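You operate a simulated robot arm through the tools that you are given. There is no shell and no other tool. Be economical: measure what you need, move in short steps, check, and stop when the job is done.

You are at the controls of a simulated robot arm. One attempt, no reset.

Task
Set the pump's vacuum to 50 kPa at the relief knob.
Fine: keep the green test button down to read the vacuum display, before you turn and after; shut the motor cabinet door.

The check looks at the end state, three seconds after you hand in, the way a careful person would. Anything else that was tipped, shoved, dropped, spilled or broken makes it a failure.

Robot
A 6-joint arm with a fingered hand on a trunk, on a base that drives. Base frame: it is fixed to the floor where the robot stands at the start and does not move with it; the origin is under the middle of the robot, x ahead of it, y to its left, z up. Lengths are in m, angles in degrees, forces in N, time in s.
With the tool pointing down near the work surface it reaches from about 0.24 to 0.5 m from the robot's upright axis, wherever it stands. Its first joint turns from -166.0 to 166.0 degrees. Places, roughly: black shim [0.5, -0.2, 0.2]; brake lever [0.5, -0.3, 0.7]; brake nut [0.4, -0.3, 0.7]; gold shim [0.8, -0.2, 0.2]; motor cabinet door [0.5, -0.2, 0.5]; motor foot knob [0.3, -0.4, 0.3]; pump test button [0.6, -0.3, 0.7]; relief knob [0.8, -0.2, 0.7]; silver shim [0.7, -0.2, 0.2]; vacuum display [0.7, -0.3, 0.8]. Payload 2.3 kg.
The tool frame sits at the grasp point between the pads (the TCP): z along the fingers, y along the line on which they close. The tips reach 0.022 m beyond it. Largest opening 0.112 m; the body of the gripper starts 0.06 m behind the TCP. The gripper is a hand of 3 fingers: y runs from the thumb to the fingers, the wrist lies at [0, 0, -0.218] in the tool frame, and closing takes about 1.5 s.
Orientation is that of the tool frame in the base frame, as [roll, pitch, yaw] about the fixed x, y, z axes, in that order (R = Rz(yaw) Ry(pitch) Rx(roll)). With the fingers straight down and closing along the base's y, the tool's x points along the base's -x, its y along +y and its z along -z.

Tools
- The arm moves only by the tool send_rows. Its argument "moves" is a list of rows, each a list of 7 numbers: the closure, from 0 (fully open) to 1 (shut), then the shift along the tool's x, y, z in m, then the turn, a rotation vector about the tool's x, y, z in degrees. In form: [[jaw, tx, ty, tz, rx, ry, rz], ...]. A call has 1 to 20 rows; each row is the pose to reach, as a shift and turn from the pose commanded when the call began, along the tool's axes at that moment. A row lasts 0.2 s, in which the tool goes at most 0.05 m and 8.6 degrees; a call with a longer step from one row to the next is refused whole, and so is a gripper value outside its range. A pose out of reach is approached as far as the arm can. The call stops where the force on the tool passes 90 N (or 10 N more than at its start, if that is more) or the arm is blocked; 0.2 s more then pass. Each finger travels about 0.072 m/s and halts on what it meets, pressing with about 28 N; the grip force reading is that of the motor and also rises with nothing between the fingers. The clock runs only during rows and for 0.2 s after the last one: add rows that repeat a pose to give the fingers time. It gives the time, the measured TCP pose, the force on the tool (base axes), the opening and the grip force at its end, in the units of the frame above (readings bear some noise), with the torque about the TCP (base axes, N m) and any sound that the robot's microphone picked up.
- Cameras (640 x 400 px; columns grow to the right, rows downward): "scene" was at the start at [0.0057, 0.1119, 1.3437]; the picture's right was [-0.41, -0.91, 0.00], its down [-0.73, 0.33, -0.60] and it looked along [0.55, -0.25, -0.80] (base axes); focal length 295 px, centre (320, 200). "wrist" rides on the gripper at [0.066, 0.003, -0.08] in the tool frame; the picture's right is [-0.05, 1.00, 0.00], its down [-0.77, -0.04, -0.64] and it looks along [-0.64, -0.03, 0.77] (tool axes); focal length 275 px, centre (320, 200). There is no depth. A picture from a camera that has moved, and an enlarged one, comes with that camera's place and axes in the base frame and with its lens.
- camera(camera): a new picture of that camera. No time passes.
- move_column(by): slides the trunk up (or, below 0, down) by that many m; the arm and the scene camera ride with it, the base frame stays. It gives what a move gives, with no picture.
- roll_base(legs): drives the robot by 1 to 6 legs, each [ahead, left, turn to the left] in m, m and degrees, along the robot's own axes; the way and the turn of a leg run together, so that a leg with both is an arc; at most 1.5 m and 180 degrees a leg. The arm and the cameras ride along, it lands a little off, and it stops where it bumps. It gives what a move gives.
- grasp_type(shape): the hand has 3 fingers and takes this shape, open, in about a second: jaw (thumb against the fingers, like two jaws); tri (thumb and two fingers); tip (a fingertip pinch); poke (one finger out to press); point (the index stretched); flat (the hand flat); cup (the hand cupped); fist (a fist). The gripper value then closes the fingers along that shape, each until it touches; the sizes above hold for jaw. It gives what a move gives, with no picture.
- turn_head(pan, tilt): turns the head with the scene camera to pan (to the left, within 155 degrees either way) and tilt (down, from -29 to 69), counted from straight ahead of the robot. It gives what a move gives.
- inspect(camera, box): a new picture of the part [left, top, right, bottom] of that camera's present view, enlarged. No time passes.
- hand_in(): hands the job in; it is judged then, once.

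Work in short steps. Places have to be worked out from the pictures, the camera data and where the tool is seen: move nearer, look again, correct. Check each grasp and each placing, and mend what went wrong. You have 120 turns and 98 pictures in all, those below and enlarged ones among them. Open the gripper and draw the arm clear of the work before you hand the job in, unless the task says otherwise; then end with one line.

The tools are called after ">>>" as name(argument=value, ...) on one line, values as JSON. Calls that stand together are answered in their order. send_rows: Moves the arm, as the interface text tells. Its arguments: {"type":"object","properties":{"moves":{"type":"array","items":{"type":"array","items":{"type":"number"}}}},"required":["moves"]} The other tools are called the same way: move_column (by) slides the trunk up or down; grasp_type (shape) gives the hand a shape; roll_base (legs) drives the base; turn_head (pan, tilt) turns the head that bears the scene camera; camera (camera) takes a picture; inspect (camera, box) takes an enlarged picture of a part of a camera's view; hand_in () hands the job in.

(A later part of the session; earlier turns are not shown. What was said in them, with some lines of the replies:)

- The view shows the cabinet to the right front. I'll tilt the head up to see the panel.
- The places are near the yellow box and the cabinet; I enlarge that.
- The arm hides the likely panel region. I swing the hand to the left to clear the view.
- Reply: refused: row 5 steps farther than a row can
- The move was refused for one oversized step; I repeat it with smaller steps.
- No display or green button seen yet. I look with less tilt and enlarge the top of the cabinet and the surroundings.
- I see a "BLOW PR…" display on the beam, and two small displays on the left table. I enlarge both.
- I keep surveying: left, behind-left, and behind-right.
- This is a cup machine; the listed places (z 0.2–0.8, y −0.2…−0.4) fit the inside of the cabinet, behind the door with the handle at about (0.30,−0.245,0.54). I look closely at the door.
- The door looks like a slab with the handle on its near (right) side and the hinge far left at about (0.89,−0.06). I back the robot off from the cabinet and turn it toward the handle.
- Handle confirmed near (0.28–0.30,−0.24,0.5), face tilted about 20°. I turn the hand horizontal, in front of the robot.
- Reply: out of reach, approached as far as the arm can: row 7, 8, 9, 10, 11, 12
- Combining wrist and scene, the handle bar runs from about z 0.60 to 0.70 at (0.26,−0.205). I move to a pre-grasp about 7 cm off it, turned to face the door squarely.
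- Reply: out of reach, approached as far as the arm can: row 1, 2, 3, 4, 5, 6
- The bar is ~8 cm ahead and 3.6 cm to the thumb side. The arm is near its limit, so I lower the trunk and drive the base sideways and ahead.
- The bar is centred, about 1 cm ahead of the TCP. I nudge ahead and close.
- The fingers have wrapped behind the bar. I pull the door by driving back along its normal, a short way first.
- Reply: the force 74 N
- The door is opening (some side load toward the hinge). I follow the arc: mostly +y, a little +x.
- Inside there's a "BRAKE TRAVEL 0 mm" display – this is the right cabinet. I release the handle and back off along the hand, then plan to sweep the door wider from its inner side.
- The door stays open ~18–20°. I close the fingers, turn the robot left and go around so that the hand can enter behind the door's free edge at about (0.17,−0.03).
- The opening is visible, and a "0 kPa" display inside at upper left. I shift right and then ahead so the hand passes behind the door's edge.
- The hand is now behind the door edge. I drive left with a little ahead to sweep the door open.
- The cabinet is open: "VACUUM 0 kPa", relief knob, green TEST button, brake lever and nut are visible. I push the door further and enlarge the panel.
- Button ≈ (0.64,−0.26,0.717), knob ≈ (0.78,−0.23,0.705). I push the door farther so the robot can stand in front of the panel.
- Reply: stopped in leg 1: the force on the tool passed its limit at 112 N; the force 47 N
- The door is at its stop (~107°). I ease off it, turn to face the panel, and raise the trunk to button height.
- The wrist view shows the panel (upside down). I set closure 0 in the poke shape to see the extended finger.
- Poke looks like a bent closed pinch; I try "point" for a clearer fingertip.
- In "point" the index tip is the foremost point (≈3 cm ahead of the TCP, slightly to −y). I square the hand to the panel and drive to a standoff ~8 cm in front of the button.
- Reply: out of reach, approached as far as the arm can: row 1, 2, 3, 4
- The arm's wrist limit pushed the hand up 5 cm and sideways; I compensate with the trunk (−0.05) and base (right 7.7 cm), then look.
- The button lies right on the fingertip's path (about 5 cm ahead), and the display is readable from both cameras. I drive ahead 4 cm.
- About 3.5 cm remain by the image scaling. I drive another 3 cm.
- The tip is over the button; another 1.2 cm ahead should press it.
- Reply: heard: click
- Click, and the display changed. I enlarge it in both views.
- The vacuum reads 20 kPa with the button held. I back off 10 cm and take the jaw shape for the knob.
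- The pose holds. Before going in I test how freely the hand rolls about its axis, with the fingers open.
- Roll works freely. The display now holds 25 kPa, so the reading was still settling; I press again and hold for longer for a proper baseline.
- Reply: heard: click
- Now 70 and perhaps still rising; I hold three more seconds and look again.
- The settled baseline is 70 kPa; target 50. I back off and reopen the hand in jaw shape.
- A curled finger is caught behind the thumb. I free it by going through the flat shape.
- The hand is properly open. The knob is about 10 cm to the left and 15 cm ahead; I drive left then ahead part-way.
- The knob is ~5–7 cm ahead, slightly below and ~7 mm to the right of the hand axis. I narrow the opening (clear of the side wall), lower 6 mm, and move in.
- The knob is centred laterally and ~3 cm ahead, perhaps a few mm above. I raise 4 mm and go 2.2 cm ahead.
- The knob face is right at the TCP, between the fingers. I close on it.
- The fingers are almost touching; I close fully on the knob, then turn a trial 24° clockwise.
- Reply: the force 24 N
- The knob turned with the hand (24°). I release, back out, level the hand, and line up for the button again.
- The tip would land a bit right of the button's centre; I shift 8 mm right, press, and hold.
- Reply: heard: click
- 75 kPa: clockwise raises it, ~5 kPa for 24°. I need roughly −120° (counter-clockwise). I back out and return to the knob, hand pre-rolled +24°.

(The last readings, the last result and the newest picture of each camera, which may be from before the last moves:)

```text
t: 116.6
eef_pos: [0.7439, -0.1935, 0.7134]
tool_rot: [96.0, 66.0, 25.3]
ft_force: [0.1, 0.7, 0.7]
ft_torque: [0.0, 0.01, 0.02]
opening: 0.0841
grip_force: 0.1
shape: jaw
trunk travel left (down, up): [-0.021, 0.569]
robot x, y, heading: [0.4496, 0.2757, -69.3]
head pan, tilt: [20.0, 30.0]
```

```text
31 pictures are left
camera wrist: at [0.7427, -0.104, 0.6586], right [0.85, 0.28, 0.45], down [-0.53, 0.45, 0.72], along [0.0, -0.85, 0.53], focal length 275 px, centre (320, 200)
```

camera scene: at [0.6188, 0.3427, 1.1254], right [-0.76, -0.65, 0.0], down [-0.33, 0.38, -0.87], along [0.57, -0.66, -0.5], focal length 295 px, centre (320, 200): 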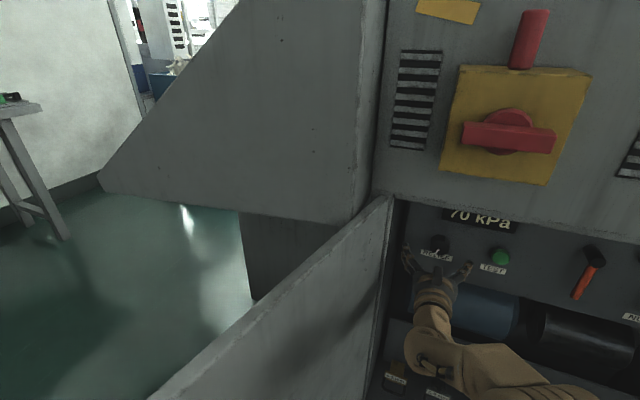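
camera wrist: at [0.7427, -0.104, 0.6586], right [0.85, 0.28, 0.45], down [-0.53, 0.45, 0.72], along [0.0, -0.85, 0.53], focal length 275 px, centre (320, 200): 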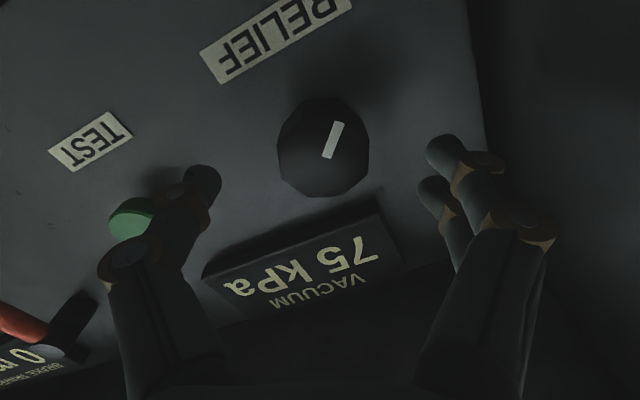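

Display now shows 75 held. I go 3 cm ahead onto the knob, close, and turn −48°.

>>> roll_base(legs=[[0.031, 0.003, 0]])

>>> send_rows(moves=[[0.5, 0, 0, 0, 0, 0, 0], [0.7, 0, 0, 0, 0, 0, 0], [1, 0, 0, 0, 0, 0, 0], [1, 0, 0, 0, 0, 0, 0], [1, 0, 0, 0, 0, 0, 0], [1, 0, 0, 0, 0, 0, 0], [1, 0, 0, 0, 0, 0, -6], [1, 0, 0, 0, 0, 0, -12], [1, 0, 0, 0, 0, 0, -18], [1, 0, 0, 0, 0, 0, -24], [1, 0, 0, 0, 0, 0, -30], [1, 0, 0, 0, 0, 0, -36], [1, 0, 0, 0, 0, 0, -42], [1, 0, 0, 0, 0, 0, -48], [1, 0, 0, 0, 0, 0, -48]])

>>> camera(camera="wrist")

```text
t: 117.5
eef_pos: [0.7572, -0.2212, 0.7137]
tool_rot: [96.2, 66.0, 25.4]
ft_force: [0.2, 0.5, 0.0]
ft_torque: [0.02, 0.0, -0.01]
opening: 0.0843
grip_force: 0.0
shape: jaw
trunk travel left (down, up): [-0.021, 0.569]
robot x, y, heading: [0.4638, 0.2448, -69.3]
head pan, tilt: [20.0, 30.0]
```

```text
t: 120.7
eef_pos: [0.7581, -0.2225, 0.7124]
tool_rot: [-96.4, 65.7, -166.2]
ft_force: [8.2, -10.1, -2.1]
ft_torque: [0.01, -0.02, -0.05]
opening: 0.0309
grip_force: 28.3
shape: jaw
trunk travel left (down, up): [-0.021, 0.569]
robot x, y, heading: [0.4681, 0.2421, -69.0]
head pan, tilt: [20.0, 30.0]
```

```text
30 pictures are left
camera wrist: at [0.7067, -0.1507, 0.6549], right [0.87, 0.33, -0.37], down [0.06, 0.66, 0.75], along [0.49, -0.67, 0.56], focal length 275 px, centre (320, 200)
```

wrist: 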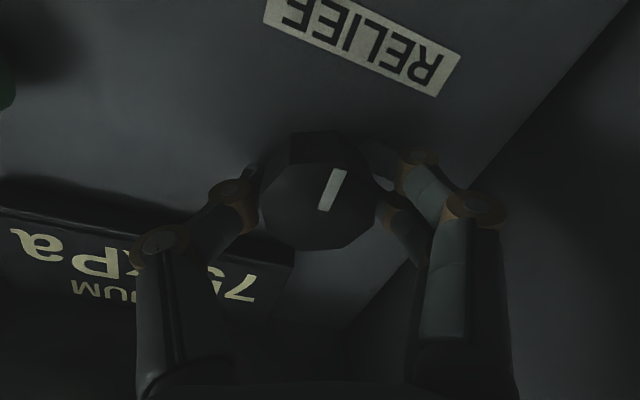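

Good, −48° done without slip. I regrasp in place (open, roll back +48°, close) and turn another −48°.

>>> send_rows(moves=[[0.6, 0, 0, 0, 0, 0, 0], [0.25, 0, 0, 0, 0, 0, 0], [0.25, 0, 0, 0, 0, 0, 0], [0.25, 0, 0, 0, 0, 0, 0], [0.25, 0, 0, 0, 0, 0, 8], [0.25, 0, 0, 0, 0, 0, 16], [0.25, 0, 0, 0, 0, 0, 24], [0.25, 0, 0, 0, 0, 0, 32], [0.25, 0, 0, 0, 0, 0, 40], [0.25, 0, 0, 0, 0, 0, 48], [0.25, 0, 0, 0, 0, 0, 48]])

>>> send_rows(moves=[[0.5, 0, 0, 0, 0, 0, 0], [0.7, 0, 0, 0, 0, 0, 0], [1, 0, 0, 0, 0, 0, 0], [1, 0, 0, 0, 0, 0, 0], [1, 0, 0, 0, 0, 0, 0], [1, 0, 0, 0, 0, 0, 0], [1, 0, 0, 0, 0, 0, -6], [1, 0, 0, 0, 0, 0, -12], [1, 0, 0, 0, 0, 0, -18], [1, 0, 0, 0, 0, 0, -24], [1, 0, 0, 0, 0, 0, -30], [1, 0, 0, 0, 0, 0, -36], [1, 0, 0, 0, 0, 0, -42], [1, 0, 0, 0, 0, 0, -48], [1, 0, 0, 0, 0, 0, -48]])

>>> camera(camera="wrist")

```text
t: 123.1
eef_pos: [0.7578, -0.2211, 0.7138]
tool_rot: [96.1, 65.8, 25.4]
ft_force: [-0.1, -0.2, 0.3]
ft_torque: [-0.02, -0.02, 0.0]
opening: 0.0838
grip_force: 0.1
shape: jaw
trunk travel left (down, up): [-0.021, 0.569]
robot x, y, heading: [0.4612, 0.2414, -69.4]
head pan, tilt: [20.0, 30.0]
```

```text
t: 126.3
eef_pos: [0.7583, -0.2227, 0.7125]
tool_rot: [-96.3, 65.7, -166.0]
ft_force: [7.2, -4.5, 2.6]
ft_torque: [-0.03, -0.01, -0.06]
opening: 0.0317
grip_force: 28.0
shape: jaw
trunk travel left (down, up): [-0.021, 0.569]
robot x, y, heading: [0.4629, 0.2437, -69.1]
head pan, tilt: [20.0, 30.0]
```

```text
29 pictures are left
camera wrist: at [0.7071, -0.1511, 0.6547], right [0.87, 0.33, -0.37], down [0.06, 0.66, 0.75], along [0.49, -0.67, 0.56], focal length 275 px, centre (320, 200)
```

wrist: 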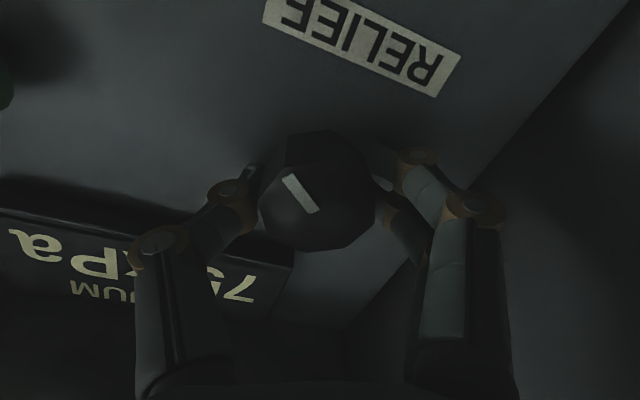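

Now net −72° from the start. I release and go back to the button to read.

>>> send_rows(moves=[[0.7, 0, 0, 0, 0, 0, 0], [0.4, 0, 0, 0, 0, 0, 0], [0.25, 0, 0, 0, 0, 0, 0], [0.25, 0, 0, 0, 0, 0, 0], [0.25, 0, 0, 0, 0, 0, 0]])

>>> roll_base(legs=[[-0.1, 0, 0], [0, -0.102, 0]])

>>> send_rows(moves=[[0.2, 0, 0, 0, 0, 0, 8], [0.1, 0, 0, 0, 0, 0, 16], [0, 0, 0, 0, 0, 0, 24]])

>>> grasp_type(shape="point")

>>> roll_base(legs=[[0.06, 0, 0]])

>>> camera(camera="wrist")

```text
t: 127.5
eef_pos: [0.7585, -0.2214, 0.7117]
tool_rot: [-96.1, 65.8, -165.9]
ft_force: [1.1, -0.3, -0.3]
ft_torque: [-0.01, 0.0, 0.0]
opening: 0.0836
grip_force: 0.0
shape: jaw
trunk travel left (down, up): [-0.021, 0.569]
robot x, y, heading: [0.4656, 0.2468, -69.3]
head pan, tilt: [20.0, 30.0]
```

```text
t: 129.4
eef_pos: [0.6275, -0.1638, 0.7135]
tool_rot: [-96.2, 65.9, -165.8]
ft_force: [-0.1, -0.4, -0.2]
ft_torque: [0.01, 0.0, 0.03]
opening: 0.0837
grip_force: 0.0
shape: jaw
trunk travel left (down, up): [-0.021, 0.569]
robot x, y, heading: [0.3346, 0.3023, -69.2]
head pan, tilt: [20.0, 30.0]
```

```text
t: 130.2
eef_pos: [0.6286, -0.1628, 0.7127]
tool_rot: [177.6, 87.4, 107.5]
ft_force: [0.5, -0.4, 0.1]
ft_torque: [0.01, -0.01, -0.01]
opening: 0.1118
grip_force: 0.1
shape: jaw
trunk travel left (down, up): [-0.021, 0.569]
robot x, y, heading: [0.3314, 0.2986, -69.3]
head pan, tilt: [20.0, 30.0]
```

```text
t: 131.1
eef_pos: [0.6284, -0.1626, 0.713]
tool_rot: [-178.8, 87.5, 111.1]
ft_force: [0.3, -0.3, -0.1]
ft_torque: [-0.02, 0.0, 0.02]
opening: 0.0
grip_force: 0.0
shape: point
trunk travel left (down, up): [-0.021, 0.569]
robot x, y, heading: [0.335, 0.3029, -69.4]
head pan, tilt: [20.0, 30.0]
```

```text
t: 132.0
eef_pos: [0.6503, -0.218, 0.7132]
tool_rot: [-179.9, 87.4, 110.0]
ft_force: [-1.0, -0.1, -1.0]
ft_torque: [-0.02, 0.0, 0.0]
opening: 0.0
grip_force: 0.3
shape: point
trunk travel left (down, up): [-0.021, 0.569]
robot x, y, heading: [0.3564, 0.2428, -69.3]
head pan, tilt: [20.0, 30.0]
```

```text
28 pictures are left
camera wrist: at [0.6247, -0.1395, 0.6508], right [0.94, 0.34, 0.05], down [-0.24, 0.55, 0.8], along [0.24, -0.76, 0.6], focal length 275 px, centre (320, 200)
```

wrist: 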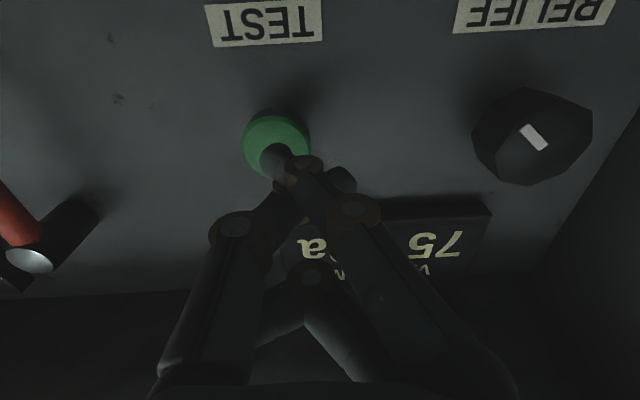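

Well aimed; I press and hold ~4 s.

>>> roll_base(legs=[[0.029, -0.002, 0]])

>>> send_rows(moves=[[0, 0, 0, 0, 0, 0, 0], [0, 0, 0, 0, 0, 0, 0], [0, 0, 0, 0, 0, 0, 0], [0, 0, 0, 0, 0, 0, 0], [0, 0, 0, 0, 0, 0, 0], [0, 0, 0, 0, 0, 0, 0], [0, 0, 0, 0, 0, 0, 0], [0, 0, 0, 0, 0, 0, 0], [0, 0, 0, 0, 0, 0, 0], [0, 0, 0, 0, 0, 0, 0], [0, 0, 0, 0, 0, 0, 0], [0, 0, 0, 0, 0, 0, 0], [0, 0, 0, 0, 0, 0, 0], [0, 0, 0, 0, 0, 0, 0], [0, 0, 0, 0, 0, 0, 0], [0, 0, 0, 0, 0, 0, 0], [0, 0, 0, 0, 0, 0, 0], [0, 0, 0, 0, 0, 0, 0]])

>>> camera(camera="wrist")

```text
t: 132.9
eef_pos: [0.6594, -0.2472, 0.7124]
tool_rot: [-179.0, 87.5, 110.9]
ft_force: [-1.1, 10.4, -2.1]
ft_torque: [0.12, -0.02, -0.18]
opening: 0.0001
grip_force: 0.2
shape: point
trunk travel left (down, up): [-0.021, 0.569]
robot x, y, heading: [0.3627, 0.2209, -69.4]
head pan, tilt: [20.0, 30.0]
heard: click
```

```text
t: 136.7
eef_pos: [0.6588, -0.2475, 0.7131]
tool_rot: [-179.3, 87.5, 110.6]
ft_force: [-0.6, 4.8, -0.1]
ft_torque: [0.03, 0.03, -0.09]
opening: 0.0
grip_force: 0.0
shape: point
trunk travel left (down, up): [-0.021, 0.569]
robot x, y, heading: [0.3646, 0.2193, -69.2]
head pan, tilt: [20.0, 30.0]
```

```text
27 pictures are left
camera wrist: at [0.6333, -0.1667, 0.6509], right [0.94, 0.34, 0.05], down [-0.24, 0.55, 0.8], along [0.24, -0.76, 0.6], focal length 275 px, centre (320, 200)
```

wrist: 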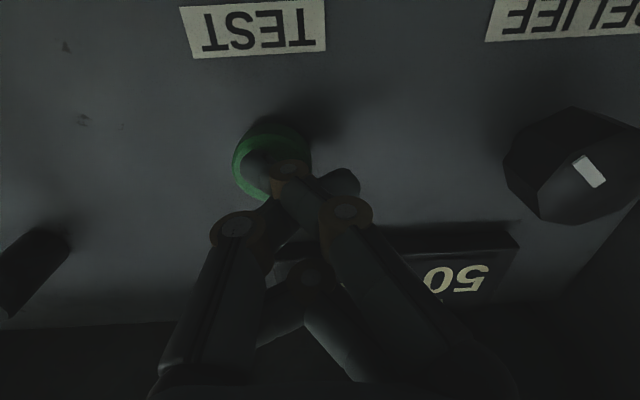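

The display settles at 50 kPa. I release the button, back out well clear, and check the held reading.

>>> roll_base(legs=[[-0.13, 0, 0]])

>>> camera(camera="wrist")

```text
t: 137.9
eef_pos: [0.6125, -0.1263, 0.7121]
tool_rot: [-179.5, 87.4, 110.3]
ft_force: [0.0, -0.6, -0.2]
ft_torque: [0.01, -0.01, -0.03]
opening: 0.0
grip_force: 0.0
shape: point
trunk travel left (down, up): [-0.021, 0.569]
robot x, y, heading: [0.3205, 0.3333, -69.2]
head pan, tilt: [20.0, 30.0]
```

```text
26 pictures are left
camera wrist: at [0.5871, -0.0475, 0.6506], right [0.94, 0.34, 0.05], down [-0.24, 0.55, 0.8], along [0.24, -0.76, 0.6], focal length 275 px, centre (320, 200)
```

wrist: 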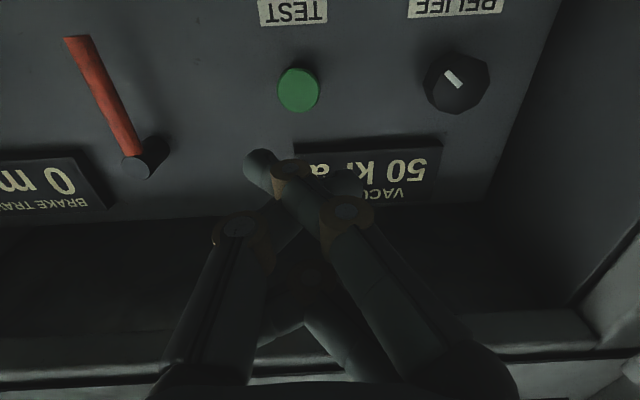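

Reading 50 kPa holds, brake items untouched. I back away, raise the trunk, free the fingers into jaw shape, and turn the hand to point down.

>>> roll_base(legs=[[-0.35, 0, 0]])

>>> move_column(by=0.32)

>>> grasp_type(shape="flat")

>>> grasp_type(shape="jaw")

>>> send_rows(moves=[[0, 0, 0, -0.015, 0, 8, 0], [0, 0, 0, -0.03, 0, 16, 0], [0, 0, 0, -0.045, 0, 24, 0], [0, 0, 0, -0.06, 0, 32, 0], [0, 0, 0, -0.075, 0, 40, 0], [0, 0, 0, -0.09, 0, 48, 0], [0, 0, 0, -0.1, 0, 56, 0], [0, 0, 0, -0.11, 0, 64, 0], [0, 0, 0, -0.12, 0, 72, 0], [0, 0, 0, -0.13, 0, 80, 0], [0, 0, 0, -0.13, 0, 87, 0], [0, 0, 0, -0.13, 0, 87, 0]])

>>> turn_head(pan=45, tilt=40)

>>> camera(camera="scene")

```text
t: 140.2
eef_pos: [0.4904, 0.1942, 0.7129]
tool_rot: [-179.5, 87.4, 110.3]
ft_force: [-0.5, -0.1, 0.1]
ft_torque: [0.05, 0.04, -0.01]
opening: 0.0001
grip_force: 0.1
shape: point
trunk travel left (down, up): [-0.021, 0.569]
robot x, y, heading: [0.1962, 0.6585, -69.3]
head pan, tilt: [20.0, 30.0]
```

```text
t: 143.3
eef_pos: [0.4908, 0.1927, 1.0323]
tool_rot: [-179.4, 87.4, 110.4]
ft_force: [0.4, 0.3, 0.4]
ft_torque: [-0.02, 0.05, 0.0]
opening: 0.0001
grip_force: 0.1
shape: point
trunk travel left (down, up): [-0.341, 0.249]
robot x, y, heading: [0.1982, 0.6605, -69.4]
head pan, tilt: [20.0, 30.0]
```

```text
t: 144.2
eef_pos: [0.4898, 0.1945, 1.0327]
tool_rot: [-179.3, 87.5, 110.2]
ft_force: [0.8, -0.7, -0.6]
ft_torque: [-0.02, 0.01, 0.0]
opening: 0.106
grip_force: 0.0
shape: flat
trunk travel left (down, up): [-0.341, 0.249]
robot x, y, heading: [0.1992, 0.6578, -69.3]
head pan, tilt: [20.0, 30.0]
```

```text
t: 145.2
eef_pos: [0.4904, 0.1938, 1.0316]
tool_rot: [-179.4, 87.4, 110.4]
ft_force: [0.9, 0.4, -0.7]
ft_torque: [-0.02, 0.01, -0.02]
opening: 0.1119
grip_force: 0.0
shape: jaw
trunk travel left (down, up): [-0.341, 0.249]
robot x, y, heading: [0.1967, 0.6623, -69.1]
head pan, tilt: [20.0, 30.0]
```

```text
t: 147.8
eef_pos: [0.4505, 0.3218, 1.0284]
tool_rot: [179.7, 0.9, 109.8]
ft_force: [0.7, 0.6, 0.8]
ft_torque: [-0.02, 0.02, 0.01]
opening: 0.1118
grip_force: 0.0
shape: jaw
out of reach, approached as far as the arm can: row 11, 12
trunk travel left (down, up): [-0.341, 0.249]
robot x, y, heading: [0.1958, 0.6571, -69.5]
head pan, tilt: [20.0, 30.0]
```

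```text
t: 148.6
eef_pos: [0.45, 0.3224, 1.0274]
tool_rot: [179.6, 0.9, 109.7]
ft_force: [0.9, -0.2, 0.4]
ft_torque: [-0.02, 0.0, 0.0]
opening: 0.112
grip_force: 0.1
shape: jaw
trunk travel left (down, up): [-0.341, 0.249]
robot x, y, heading: [0.1981, 0.6582, -69.0]
head pan, tilt: [45.0, 40.0]
```

```text
25 pictures are left
camera scene: at [0.3846, 0.7317, 1.4281], right [-0.41, -0.91, 0.0], down [-0.59, 0.27, -0.77], along [0.7, -0.32, -0.64], focal length 295 px, centre (320, 200)
```

scene: 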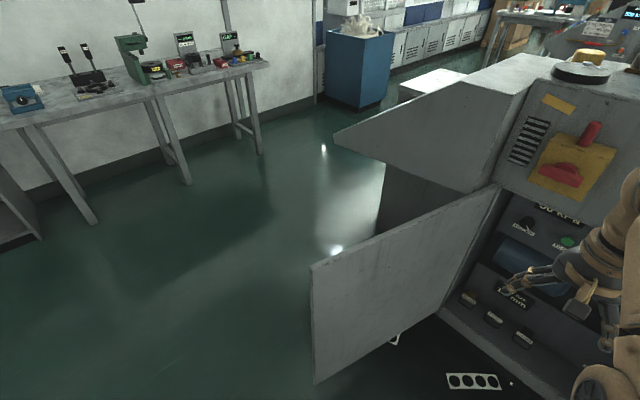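

Door geometry confirmed: hinge (0.826,−0.076), free top corner (0.784,0.57), top z ≈ 0.87. I drive so the open, downward hand is above the door's top edge near its free end, to hook it over the top.

>>> roll_base(legs=[[-0.045, 0, 0], [0, 0.375, 0]])

>>> turn_head(pan=25, tilt=55)

>>> camera(camera="scene")

>>> camera(camera="wrist")

```text
t: 151.5
eef_pos: [0.7878, 0.5005, 1.0283]
tool_rot: [179.8, 0.9, 109.9]
ft_force: [-0.3, 0.4, -0.5]
ft_torque: [0.0, 0.0, 0.01]
opening: 0.1118
grip_force: 0.0
shape: jaw
trunk travel left (down, up): [-0.341, 0.249]
robot x, y, heading: [0.5355, 0.8347, -69.0]
head pan, tilt: [45.0, 40.0]
```

```text
t: 152.3
eef_pos: [0.7865, 0.4997, 1.0275]
tool_rot: [179.7, 0.9, 109.9]
ft_force: [-0.5, 0.3, 0.6]
ft_torque: [0.01, -0.03, 0.02]
opening: 0.112
grip_force: 0.0
shape: jaw
trunk travel left (down, up): [-0.341, 0.249]
robot x, y, heading: [0.5328, 0.8329, -68.9]
head pan, tilt: [25.0, 55.0]
```

```text
24 pictures are left
camera scene: at [0.6932, 0.8931, 1.4074], right [-0.69, -0.72, 0.0], down [-0.59, 0.57, -0.57], along [0.41, -0.4, -0.82], focal length 295 px, centre (320, 200)
```

scene: 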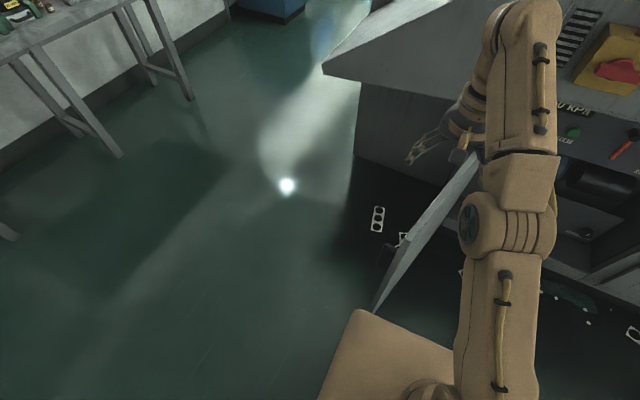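

```text
23 pictures are left
camera wrist: at [0.7655, 0.565, 1.1084], right [0.95, 0.3, 0.01], down [0.22, -0.73, 0.65], along [0.2, -0.62, -0.76], focal length 275 px, centre (320, 200)
```

wrist: 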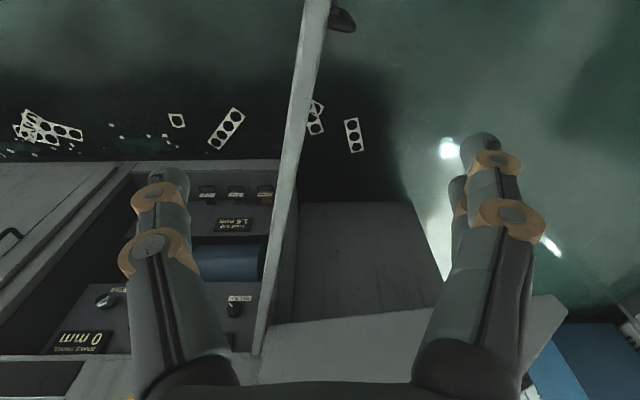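

The door's top edge passes between thumb and fingers. I lower the hand 18 cm to straddle it.

>>> move_column(by=-0.18)

>>> camera(camera="wrist")

```text
t: 154.3
eef_pos: [0.7859, 0.499, 0.849]
tool_rot: [179.7, 0.9, 109.8]
ft_force: [0.3, -0.6, -0.1]
ft_torque: [0.01, -0.02, -0.02]
opening: 0.112
grip_force: 0.0
shape: jaw
trunk travel left (down, up): [-0.161, 0.429]
robot x, y, heading: [0.5335, 0.8346, -69.4]
head pan, tilt: [25.0, 55.0]
```

```text
22 pictures are left
camera wrist: at [0.7655, 0.565, 0.9284], right [0.95, 0.3, 0.01], down [0.22, -0.73, 0.65], along [0.2, -0.62, -0.76], focal length 275 px, centre (320, 200)
```

wrist: 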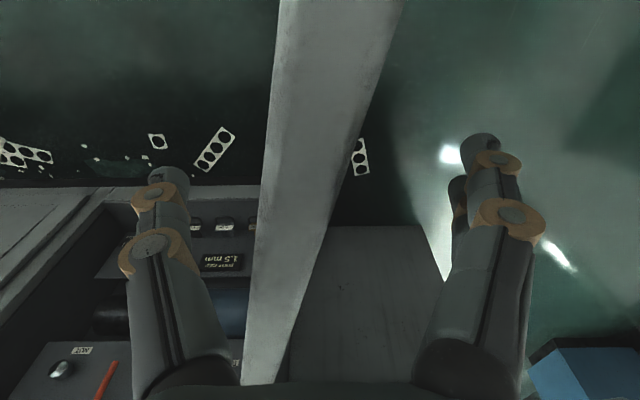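

Straddled. I pull the door toward closing by driving mainly −x, in a first short leg.

>>> roll_base(legs=[[-0.05, -0.14, 0]])

>>> camera(camera="wrist")

>>> camera(camera="scene")

```text
t: 155.7
eef_pos: [0.6397, 0.4968, 0.8474]
tool_rot: [179.7, 0.8, 110.0]
ft_force: [0.2, -1.1, -0.5]
ft_torque: [0.0, 0.01, 0.01]
opening: 0.112
grip_force: 0.0
shape: jaw
trunk travel left (down, up): [-0.161, 0.429]
robot x, y, heading: [0.3862, 0.8343, -69.0]
head pan, tilt: [25.0, 55.0]
```

```text
21 pictures are left
camera wrist: at [0.6186, 0.563, 0.9284], right [0.95, 0.3, 0.01], down [0.22, -0.73, 0.65], along [0.2, -0.62, -0.76], focal length 275 px, centre (320, 200)
```

wrist: 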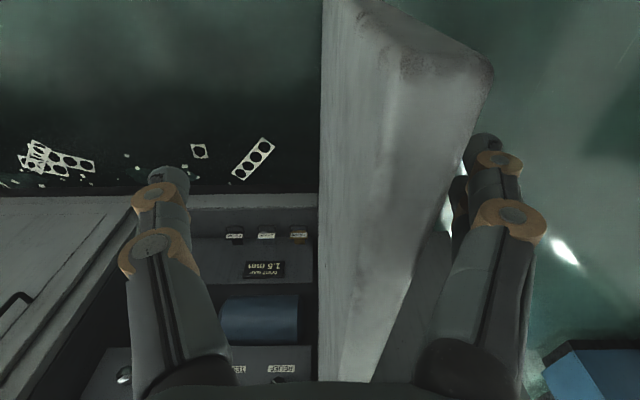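

```text
20 pictures are left
camera scene: at [0.5463, 0.8911, 1.2274], right [-0.7, -0.72, 0.0], down [-0.59, 0.57, -0.57], along [0.41, -0.4, -0.82], focal length 295 px, centre (320, 200)
```

scene: 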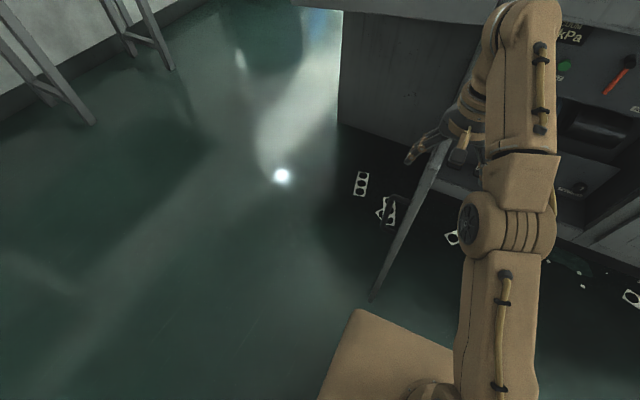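

It works; the outer finger drags the door. I continue along the arc.

>>> roll_base(legs=[[0.0155, -0.156, 0]])

>>> roll_base(legs=[[0.02, -0.14, 0]])

>>> camera(camera="wrist")

>>> camera(camera="scene")

```text
t: 157.1
eef_pos: [0.4968, 0.4256, 0.8474]
tool_rot: [179.7, 1.0, 109.8]
ft_force: [-0.3, -0.8, 0.5]
ft_torque: [0.0, -0.01, 0.0]
opening: 0.112
grip_force: 0.0
shape: jaw
trunk travel left (down, up): [-0.161, 0.429]
robot x, y, heading: [0.242, 0.7636, -69.3]
head pan, tilt: [25.0, 55.0]
```

```text
t: 158.4
eef_pos: [0.3774, 0.3603, 0.8487]
tool_rot: [179.8, 0.9, 110.0]
ft_force: [0.2, -0.1, -0.1]
ft_torque: [0.0, 0.02, 0.0]
opening: 0.1121
grip_force: 0.0
shape: jaw
trunk travel left (down, up): [-0.161, 0.429]
robot x, y, heading: [0.1219, 0.6932, -69.0]
head pan, tilt: [25.0, 55.0]
```

```text
19 pictures are left
camera wrist: at [0.3553, 0.4248, 0.9284], right [0.95, 0.3, 0.01], down [0.22, -0.73, 0.65], along [0.2, -0.62, -0.76], focal length 275 px, centre (320, 200)
```

wrist: 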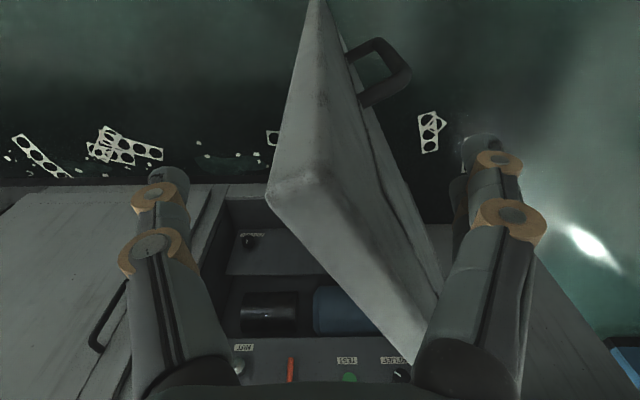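

```text
18 pictures are left
camera scene: at [0.2829, 0.7529, 1.2274], right [-0.7, -0.72, 0.0], down [-0.59, 0.57, -0.57], along [0.41, -0.4, -0.82], focal length 295 px, centre (320, 200)
```

scene: 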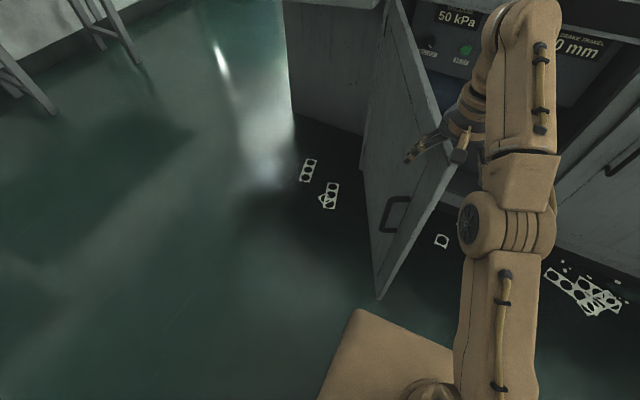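

The door's free corner is now ≈(0.36,0.37). I lift the hand off the edge, close it, step back and left, and lower it on the outer side to push the door shut.

>>> move_column(by=0.12)

>>> roll_base(legs=[[-0.098, 0, 0], [0, 0.137, 0]])

>>> send_rows(moves=[[0.5, 0, 0, 0, 0, 0, 0], [1, 0, 0, 0, 0, 0, 0], [1, 0, 0, 0, 0, 0, 0], [1, 0, 0, 0, 0, 0, 0], [1, 0, 0, 0, 0, 0, 0], [1, 0, 0, 0, 0, 0, 0], [1, 0, 0, 0, 0, 0, 0]])

>>> camera(camera="wrist")

>>> camera(camera="scene")

```text
t: 159.9
eef_pos: [0.3761, 0.3603, 0.9676]
tool_rot: [179.7, 0.9, 109.9]
ft_force: [1.1, -0.2, 0.2]
ft_torque: [0.02, 0.05, 0.0]
opening: 0.112
grip_force: 0.0
shape: jaw
trunk travel left (down, up): [-0.281, 0.309]
robot x, y, heading: [0.1231, 0.6946, -68.8]
head pan, tilt: [25.0, 55.0]
```

```text
t: 162.0
eef_pos: [0.4695, 0.5007, 0.9691]
tool_rot: [179.7, 0.9, 109.9]
ft_force: [-0.4, -0.1, -0.3]
ft_torque: [0.01, 0.01, -0.01]
opening: 0.112
grip_force: 0.0
shape: jaw
trunk travel left (down, up): [-0.281, 0.309]
robot x, y, heading: [0.213, 0.8349, -69.0]
head pan, tilt: [25.0, 55.0]
```

```text
t: 163.6
eef_pos: [0.4697, 0.5007, 0.9681]
tool_rot: [179.7, 0.9, 109.9]
ft_force: [0.2, -0.4, -0.4]
ft_torque: [-0.03, -0.01, 0.0]
opening: 0.0
grip_force: 27.9
shape: jaw
trunk travel left (down, up): [-0.281, 0.309]
robot x, y, heading: [0.2166, 0.836, -69.4]
head pan, tilt: [25.0, 55.0]
```

```text
17 pictures are left
camera wrist: at [0.4491, 0.5664, 1.0484], right [0.95, 0.3, 0.01], down [0.22, -0.73, 0.65], along [0.2, -0.62, -0.76], focal length 275 px, centre (320, 200)
```

wrist: 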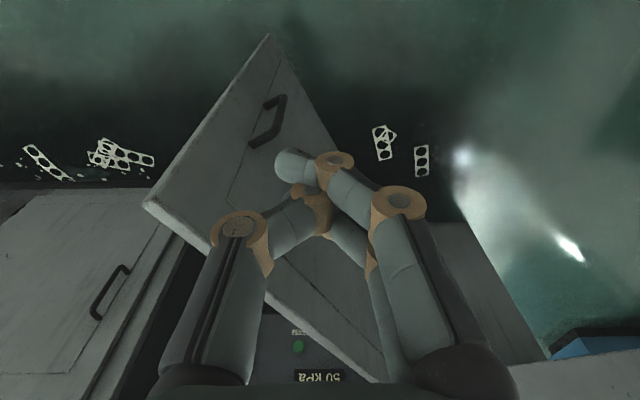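

```text
16 pictures are left
camera scene: at [0.3769, 0.8945, 1.3474], right [-0.7, -0.72, 0.0], down [-0.59, 0.57, -0.57], along [0.41, -0.4, -0.82], focal length 295 px, centre (320, 200)
```

scene: 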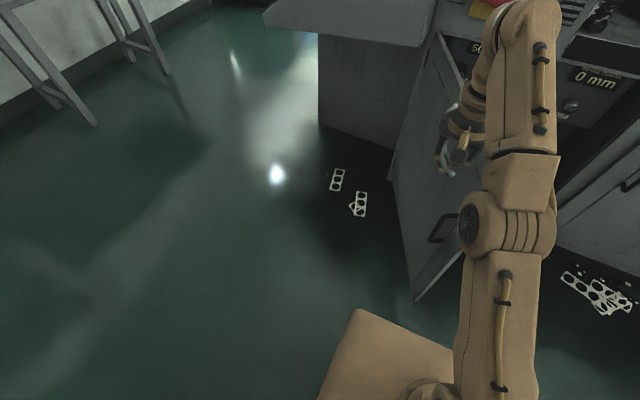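

The hand is on the outer side, ~17 cm from the door face. I lower it and push in −y.

>>> move_column(by=-0.18)

>>> roll_base(legs=[[0.28, -0.107, 0]])

>>> camera(camera="scene")

```text
t: 165.6
eef_pos: [0.4694, 0.5014, 0.7889]
tool_rot: [179.7, 1.0, 110.0]
ft_force: [0.1, -0.5, -0.4]
ft_torque: [0.01, 0.0, -0.01]
opening: 0.0
grip_force: 27.9
shape: jaw
trunk travel left (down, up): [-0.101, 0.489]
robot x, y, heading: [0.2167, 0.833, -69.2]
head pan, tilt: [25.0, 55.0]
```

```text
t: 167.7
eef_pos: [0.4695, 0.2024, 0.7884]
tool_rot: [179.7, 0.9, 109.7]
ft_force: [-1.1, 0.5, 0.0]
ft_torque: [-0.04, 0.02, 0.02]
opening: 0.0
grip_force: 27.5
shape: jaw
trunk travel left (down, up): [-0.101, 0.489]
robot x, y, heading: [0.2184, 0.5382, -69.5]
head pan, tilt: [25.0, 55.0]
```

```text
15 pictures are left
camera scene: at [0.3782, 0.5957, 1.1674], right [-0.7, -0.72, 0.0], down [-0.59, 0.57, -0.57], along [0.41, -0.4, -0.82], focal length 295 px, centre (320, 200)
```

scene: 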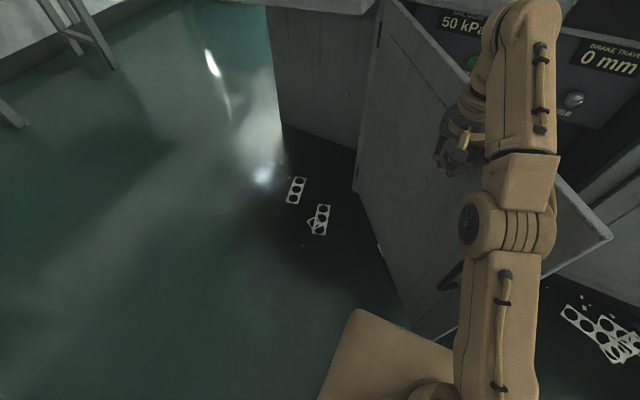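

The door is closing, but its free end is near the base's front. I extend the arm instead to gain clearance.

>>> send_rows(moves=[[1, -0.03, -0.01, 0, 0, 0, 0], [1, -0.06, -0.02, 0, 0, 0, 0], [1, -0.09, -0.032, 0, 0, 0, 0], [1, -0.09, -0.032, 0, 0, 0, 0]])

>>> camera(camera="scene")

```text
t: 168.7
eef_pos: [0.4727, 0.185, 0.7697]
tool_rot: [179.3, 1.2, 109.7]
ft_force: [0.2, -0.4, 1.0]
ft_torque: [0.01, -0.01, 0.03]
opening: 0.0
grip_force: 28.0
shape: jaw
out of reach, approached as far as the arm can: row 1, 2, 3, 4
trunk travel left (down, up): [-0.101, 0.489]
robot x, y, heading: [0.2208, 0.5387, -69.1]
head pan, tilt: [25.0, 55.0]
```

```text
14 pictures are left
camera scene: at [0.3782, 0.5958, 1.1674], right [-0.7, -0.72, 0.0], down [-0.59, 0.57, -0.57], along [0.41, -0.4, -0.82], focal length 295 px, centre (320, 200)
```

scene: 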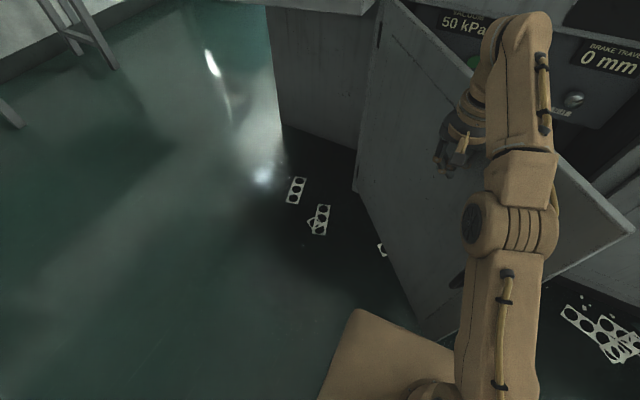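

The arm can't extend further there. I back off, shift right so as to push near the door's free end (more clearance for the base), then push ahead.

>>> roll_base(legs=[[-0.17, 0, 0], [0, -0.125, 0], [0.2, 0, 0]])

>>> camera(camera="scene")

```text
t: 172.2
eef_pos: [0.3594, 0.1184, 0.7692]
tool_rot: [179.4, 1.3, 109.7]
ft_force: [-0.4, 0.1, -0.2]
ft_torque: [0.01, -0.01, 0.05]
opening: 0.0
grip_force: 28.4
shape: jaw
trunk travel left (down, up): [-0.101, 0.489]
robot x, y, heading: [0.1053, 0.4714, -69.5]
head pan, tilt: [25.0, 55.0]
```

```text
13 pictures are left
camera scene: at [0.2658, 0.5283, 1.1674], right [-0.7, -0.71, 0.0], down [-0.59, 0.57, -0.57], along [0.41, -0.4, -0.82], focal length 295 px, centre (320, 200)
```

scene: 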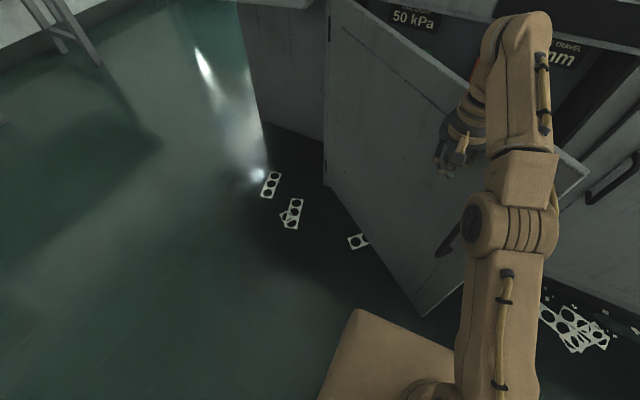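

Good progress (~160°). I continue pushing ahead.

>>> roll_base(legs=[[0.17, -0.05, 0]])

>>> camera(camera="scene")

```text
t: 173.7
eef_pos: [0.3718, -0.0557, 0.7693]
tool_rot: [179.2, 1.3, 109.6]
ft_force: [0.2, 0.2, 0.3]
ft_torque: [-0.02, 0.01, 0.01]
opening: 0.0
grip_force: 28.1
shape: jaw
trunk travel left (down, up): [-0.101, 0.489]
robot x, y, heading: [0.1189, 0.2955, -69.1]
head pan, tilt: [25.0, 55.0]
```

```text
12 pictures are left
camera scene: at [0.2779, 0.3542, 1.1674], right [-0.7, -0.72, 0.0], down [-0.59, 0.57, -0.57], along [0.41, -0.4, -0.82], focal length 295 px, centre (320, 200)
```

scene: 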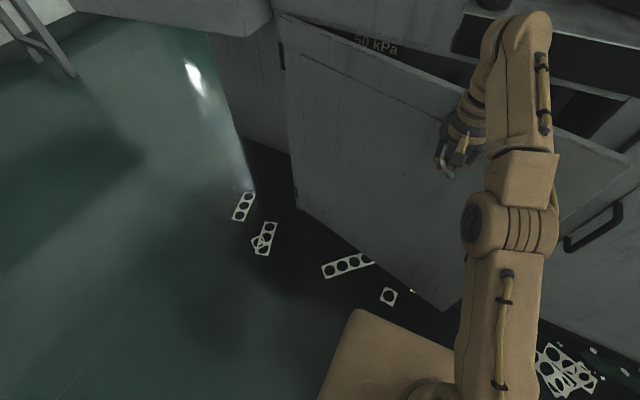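

Nearly there; about 10 cm remain. I push 7 cm more.

>>> roll_base(legs=[[0.07, -0.02, 0]])

>>> camera(camera="scene")

```text
t: 174.7
eef_pos: [0.3779, -0.1298, 0.7683]
tool_rot: [179.4, 1.3, 109.6]
ft_force: [0.5, -0.1, -0.1]
ft_torque: [-0.04, 0.0, 0.03]
opening: 0.0
grip_force: 27.5
shape: jaw
trunk travel left (down, up): [-0.101, 0.489]
robot x, y, heading: [0.1227, 0.223, -69.6]
head pan, tilt: [25.0, 55.0]
```

```text
11 pictures are left
camera scene: at [0.284, 0.2804, 1.1674], right [-0.7, -0.71, 0.0], down [-0.59, 0.57, -0.57], along [0.41, -0.4, -0.82], focal length 295 px, centre (320, 200)
```

scene: 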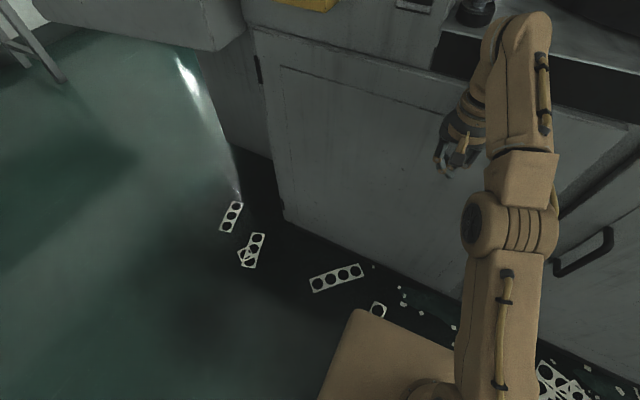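

The door looks almost flush. I push in a small step until there is resistance.

>>> roll_base(legs=[[0.025, 0, 0]])

>>> camera(camera="wrist")

```text
t: 175.5
eef_pos: [0.3863, -0.1528, 0.7688]
tool_rot: [179.2, 1.3, 109.5]
ft_force: [0.7, 0.1, 0.6]
ft_torque: [0.03, 0.01, -0.01]
opening: 0.0
grip_force: 28.4
shape: jaw
trunk travel left (down, up): [-0.101, 0.489]
robot x, y, heading: [0.1295, 0.2018, -69.5]
head pan, tilt: [25.0, 55.0]
```

```text
10 pictures are left
camera wrist: at [0.3653, -0.0872, 0.8485], right [0.96, 0.29, 0.01], down [0.21, -0.73, 0.65], along [0.2, -0.62, -0.76], focal length 275 px, centre (320, 200)
```

wrist: 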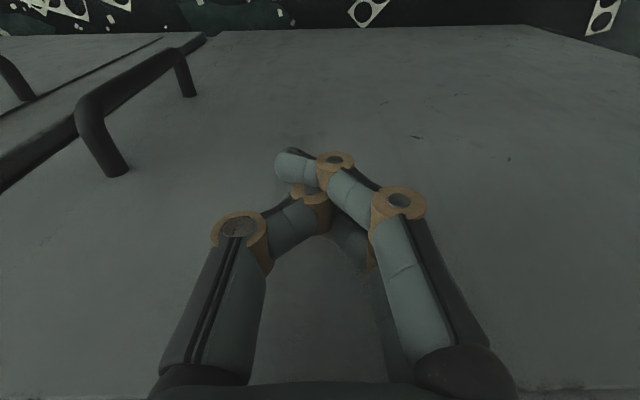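

No resistance yet; another 1.5 cm.

>>> roll_base(legs=[[0.015, 0, 0]])

```text
t: 176.3
eef_pos: [0.3906, -0.165, 0.7697]
tool_rot: [179.3, 1.4, 109.5]
ft_force: [-7.4, 15.3, -8.8]
ft_torque: [-1.56, -0.79, -0.1]
opening: 0.0
grip_force: 28.2
shape: jaw
trunk travel left (down, up): [-0.101, 0.489]
robot x, y, heading: [0.1402, 0.1849, -69.3]
head pan, tilt: [25.0, 55.0]
```

Contact of ~17 N. I back off and look whether the door is flush.

>>> roll_base(legs=[[-0.2, 0, 0]])

>>> turn_head(pan=0, tilt=50)

>>> camera(camera="wrist")

>>> camera(camera="scene")

```text
t: 177.9
eef_pos: [0.3218, 0.0215, 0.7693]
tool_rot: [179.2, 1.2, 109.7]
ft_force: [-0.5, 0.7, 0.5]
ft_torque: [-0.02, 0.03, 0.02]
opening: 0.0
grip_force: 28.2
shape: jaw
trunk travel left (down, up): [-0.101, 0.489]
robot x, y, heading: [0.0662, 0.3742, -69.5]
head pan, tilt: [25.0, 55.0]
```

```text
t: 178.8
eef_pos: [0.3213, 0.0216, 0.769]
tool_rot: [179.2, 1.3, 109.6]
ft_force: [0.2, 0.3, 1.1]
ft_torque: [-0.01, 0.0, 0.02]
opening: 0.0
grip_force: 27.6
shape: jaw
trunk travel left (down, up): [-0.101, 0.489]
robot x, y, heading: [0.0648, 0.3778, -69.5]
head pan, tilt: [0.0, 50.0]
```

```text
9 pictures are left
camera wrist: at [0.2998, 0.0877, 0.8484], right [0.96, 0.29, 0.01], down [0.21, -0.73, 0.65], along [0.2, -0.62, -0.76], focal length 275 px, centre (320, 200)
```

wrist: 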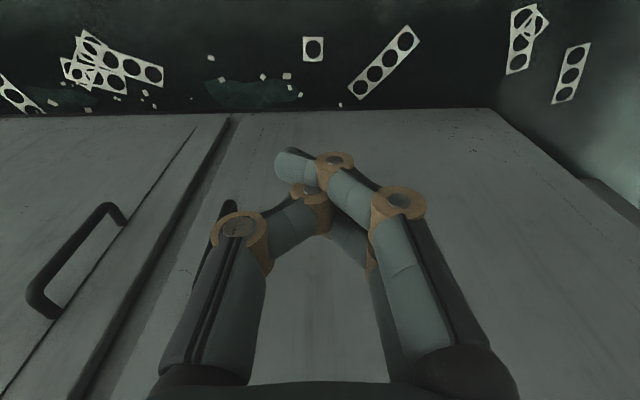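

```text
8 pictures are left
camera scene: at [0.2027, 0.4102, 1.1739], right [-0.94, -0.35, 0.0], down [-0.27, 0.72, -0.64], along [0.23, -0.6, -0.77], focal length 295 px, centre (320, 200)
```

scene: 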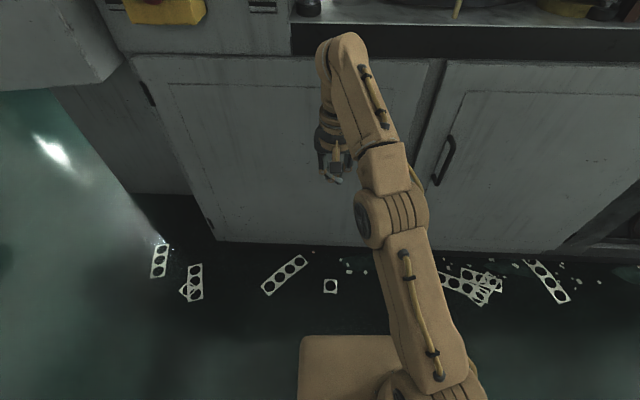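

The two doors' bottom and top edges look collinear. I enlarge the seam once to verify.

>>> inspect(camera="scene", box=[340, 30, 500, 130])

>>> inspect(camera="wrist", box=[100, 90, 500, 340])

```text
4.00 times, centred on (420, 80) of scene
camera zoom: at [0.2027, 0.4102, 1.1739], right [-0.94, -0.35, 0.0], down [-0.27, 0.72, -0.64], along [0.23, -0.6, -0.77], focal length 1182 px, centre (-80, 680)
```

zoom: 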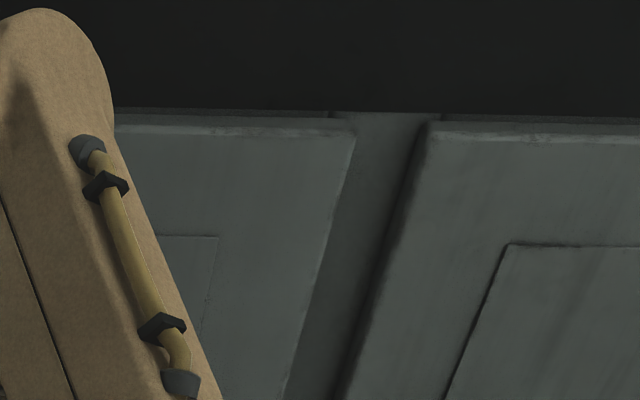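

```text
1.60 times, centred on (300, 215) of wrist
camera zoom: at [0.2998, 0.0877, 0.8484], right [0.96, 0.29, 0.01], down [0.21, -0.73, 0.65], along [0.2, -0.62, -0.76], focal length 440 px, centre (352, 176)
```

zoom: 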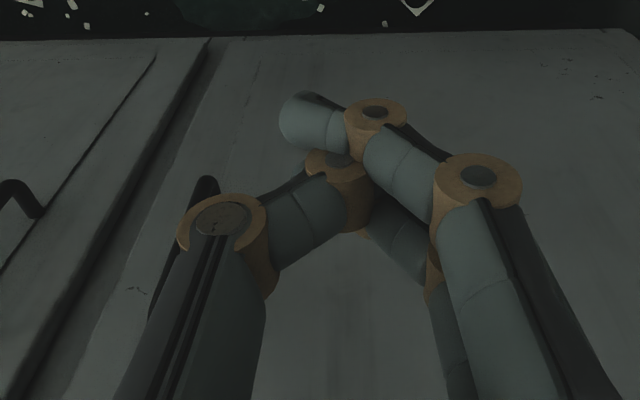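

Both doors stand equally proud of the frame: the motor door is shut. I open the hand and back further away.

>>> roll_base(legs=[[-0.15, 0, 0]])

>>> send_rows(moves=[[0.5, 0, 0, 0, 0, 0, 0], [0, 0, 0, 0, 0, 0, 0], [0, 0, 0, 0, 0, 0, 0], [0, 0, 0, 0, 0, 0, 0], [0, 0, 0, 0, 0, 0, 0], [0, 0, 0, 0, 0, 0, 0]])

>>> camera(camera="scene")

```text
t: 180.2
eef_pos: [0.2683, 0.1611, 0.7694]
tool_rot: [179.2, 1.2, 109.6]
ft_force: [0.4, -1.3, -1.0]
ft_torque: [-0.02, 0.0, -0.02]
opening: 0.0001
grip_force: 28.0
shape: jaw
trunk travel left (down, up): [-0.101, 0.489]
robot x, y, heading: [0.0148, 0.5134, -69.4]
head pan, tilt: [0.0, 50.0]
```

```text
t: 181.6
eef_pos: [0.2674, 0.1604, 0.7677]
tool_rot: [179.4, 1.2, 109.6]
ft_force: [-0.5, -0.2, -0.5]
ft_torque: [-0.03, 0.01, -0.02]
opening: 0.1118
grip_force: 0.1
shape: jaw
trunk travel left (down, up): [-0.101, 0.489]
robot x, y, heading: [0.0162, 0.512, -69.5]
head pan, tilt: [0.0, 50.0]
```

```text
5 pictures are left
camera scene: at [0.1502, 0.5497, 1.1739], right [-0.94, -0.35, 0.0], down [-0.27, 0.72, -0.64], along [0.23, -0.6, -0.77], focal length 295 px, centre (320, 200)
```

scene: 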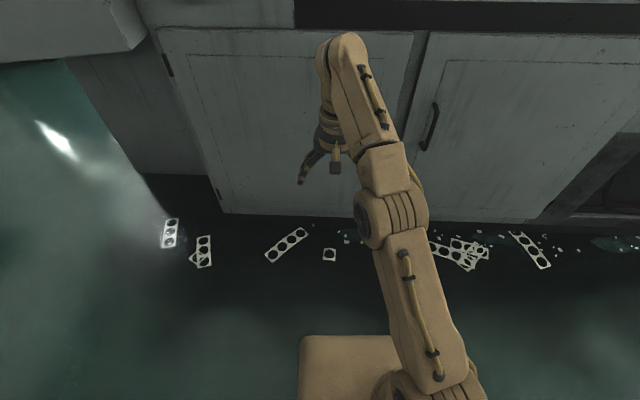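

The door is shut, the hand open and clear, and the vacuum was read at 50 kPa. I hand in.

>>> hand_in()

```text
The job is handed in.
```

The pump vacuum is set to 50 kPa, read with the green test button held down; it read 70 kPa before I turned the relief knob. The display moved in 5 kPa steps in everything I saw, so the true value could be about 2.5 kPa either side. The motor cabinet door is shut, and the hand is open and clear of the machine.
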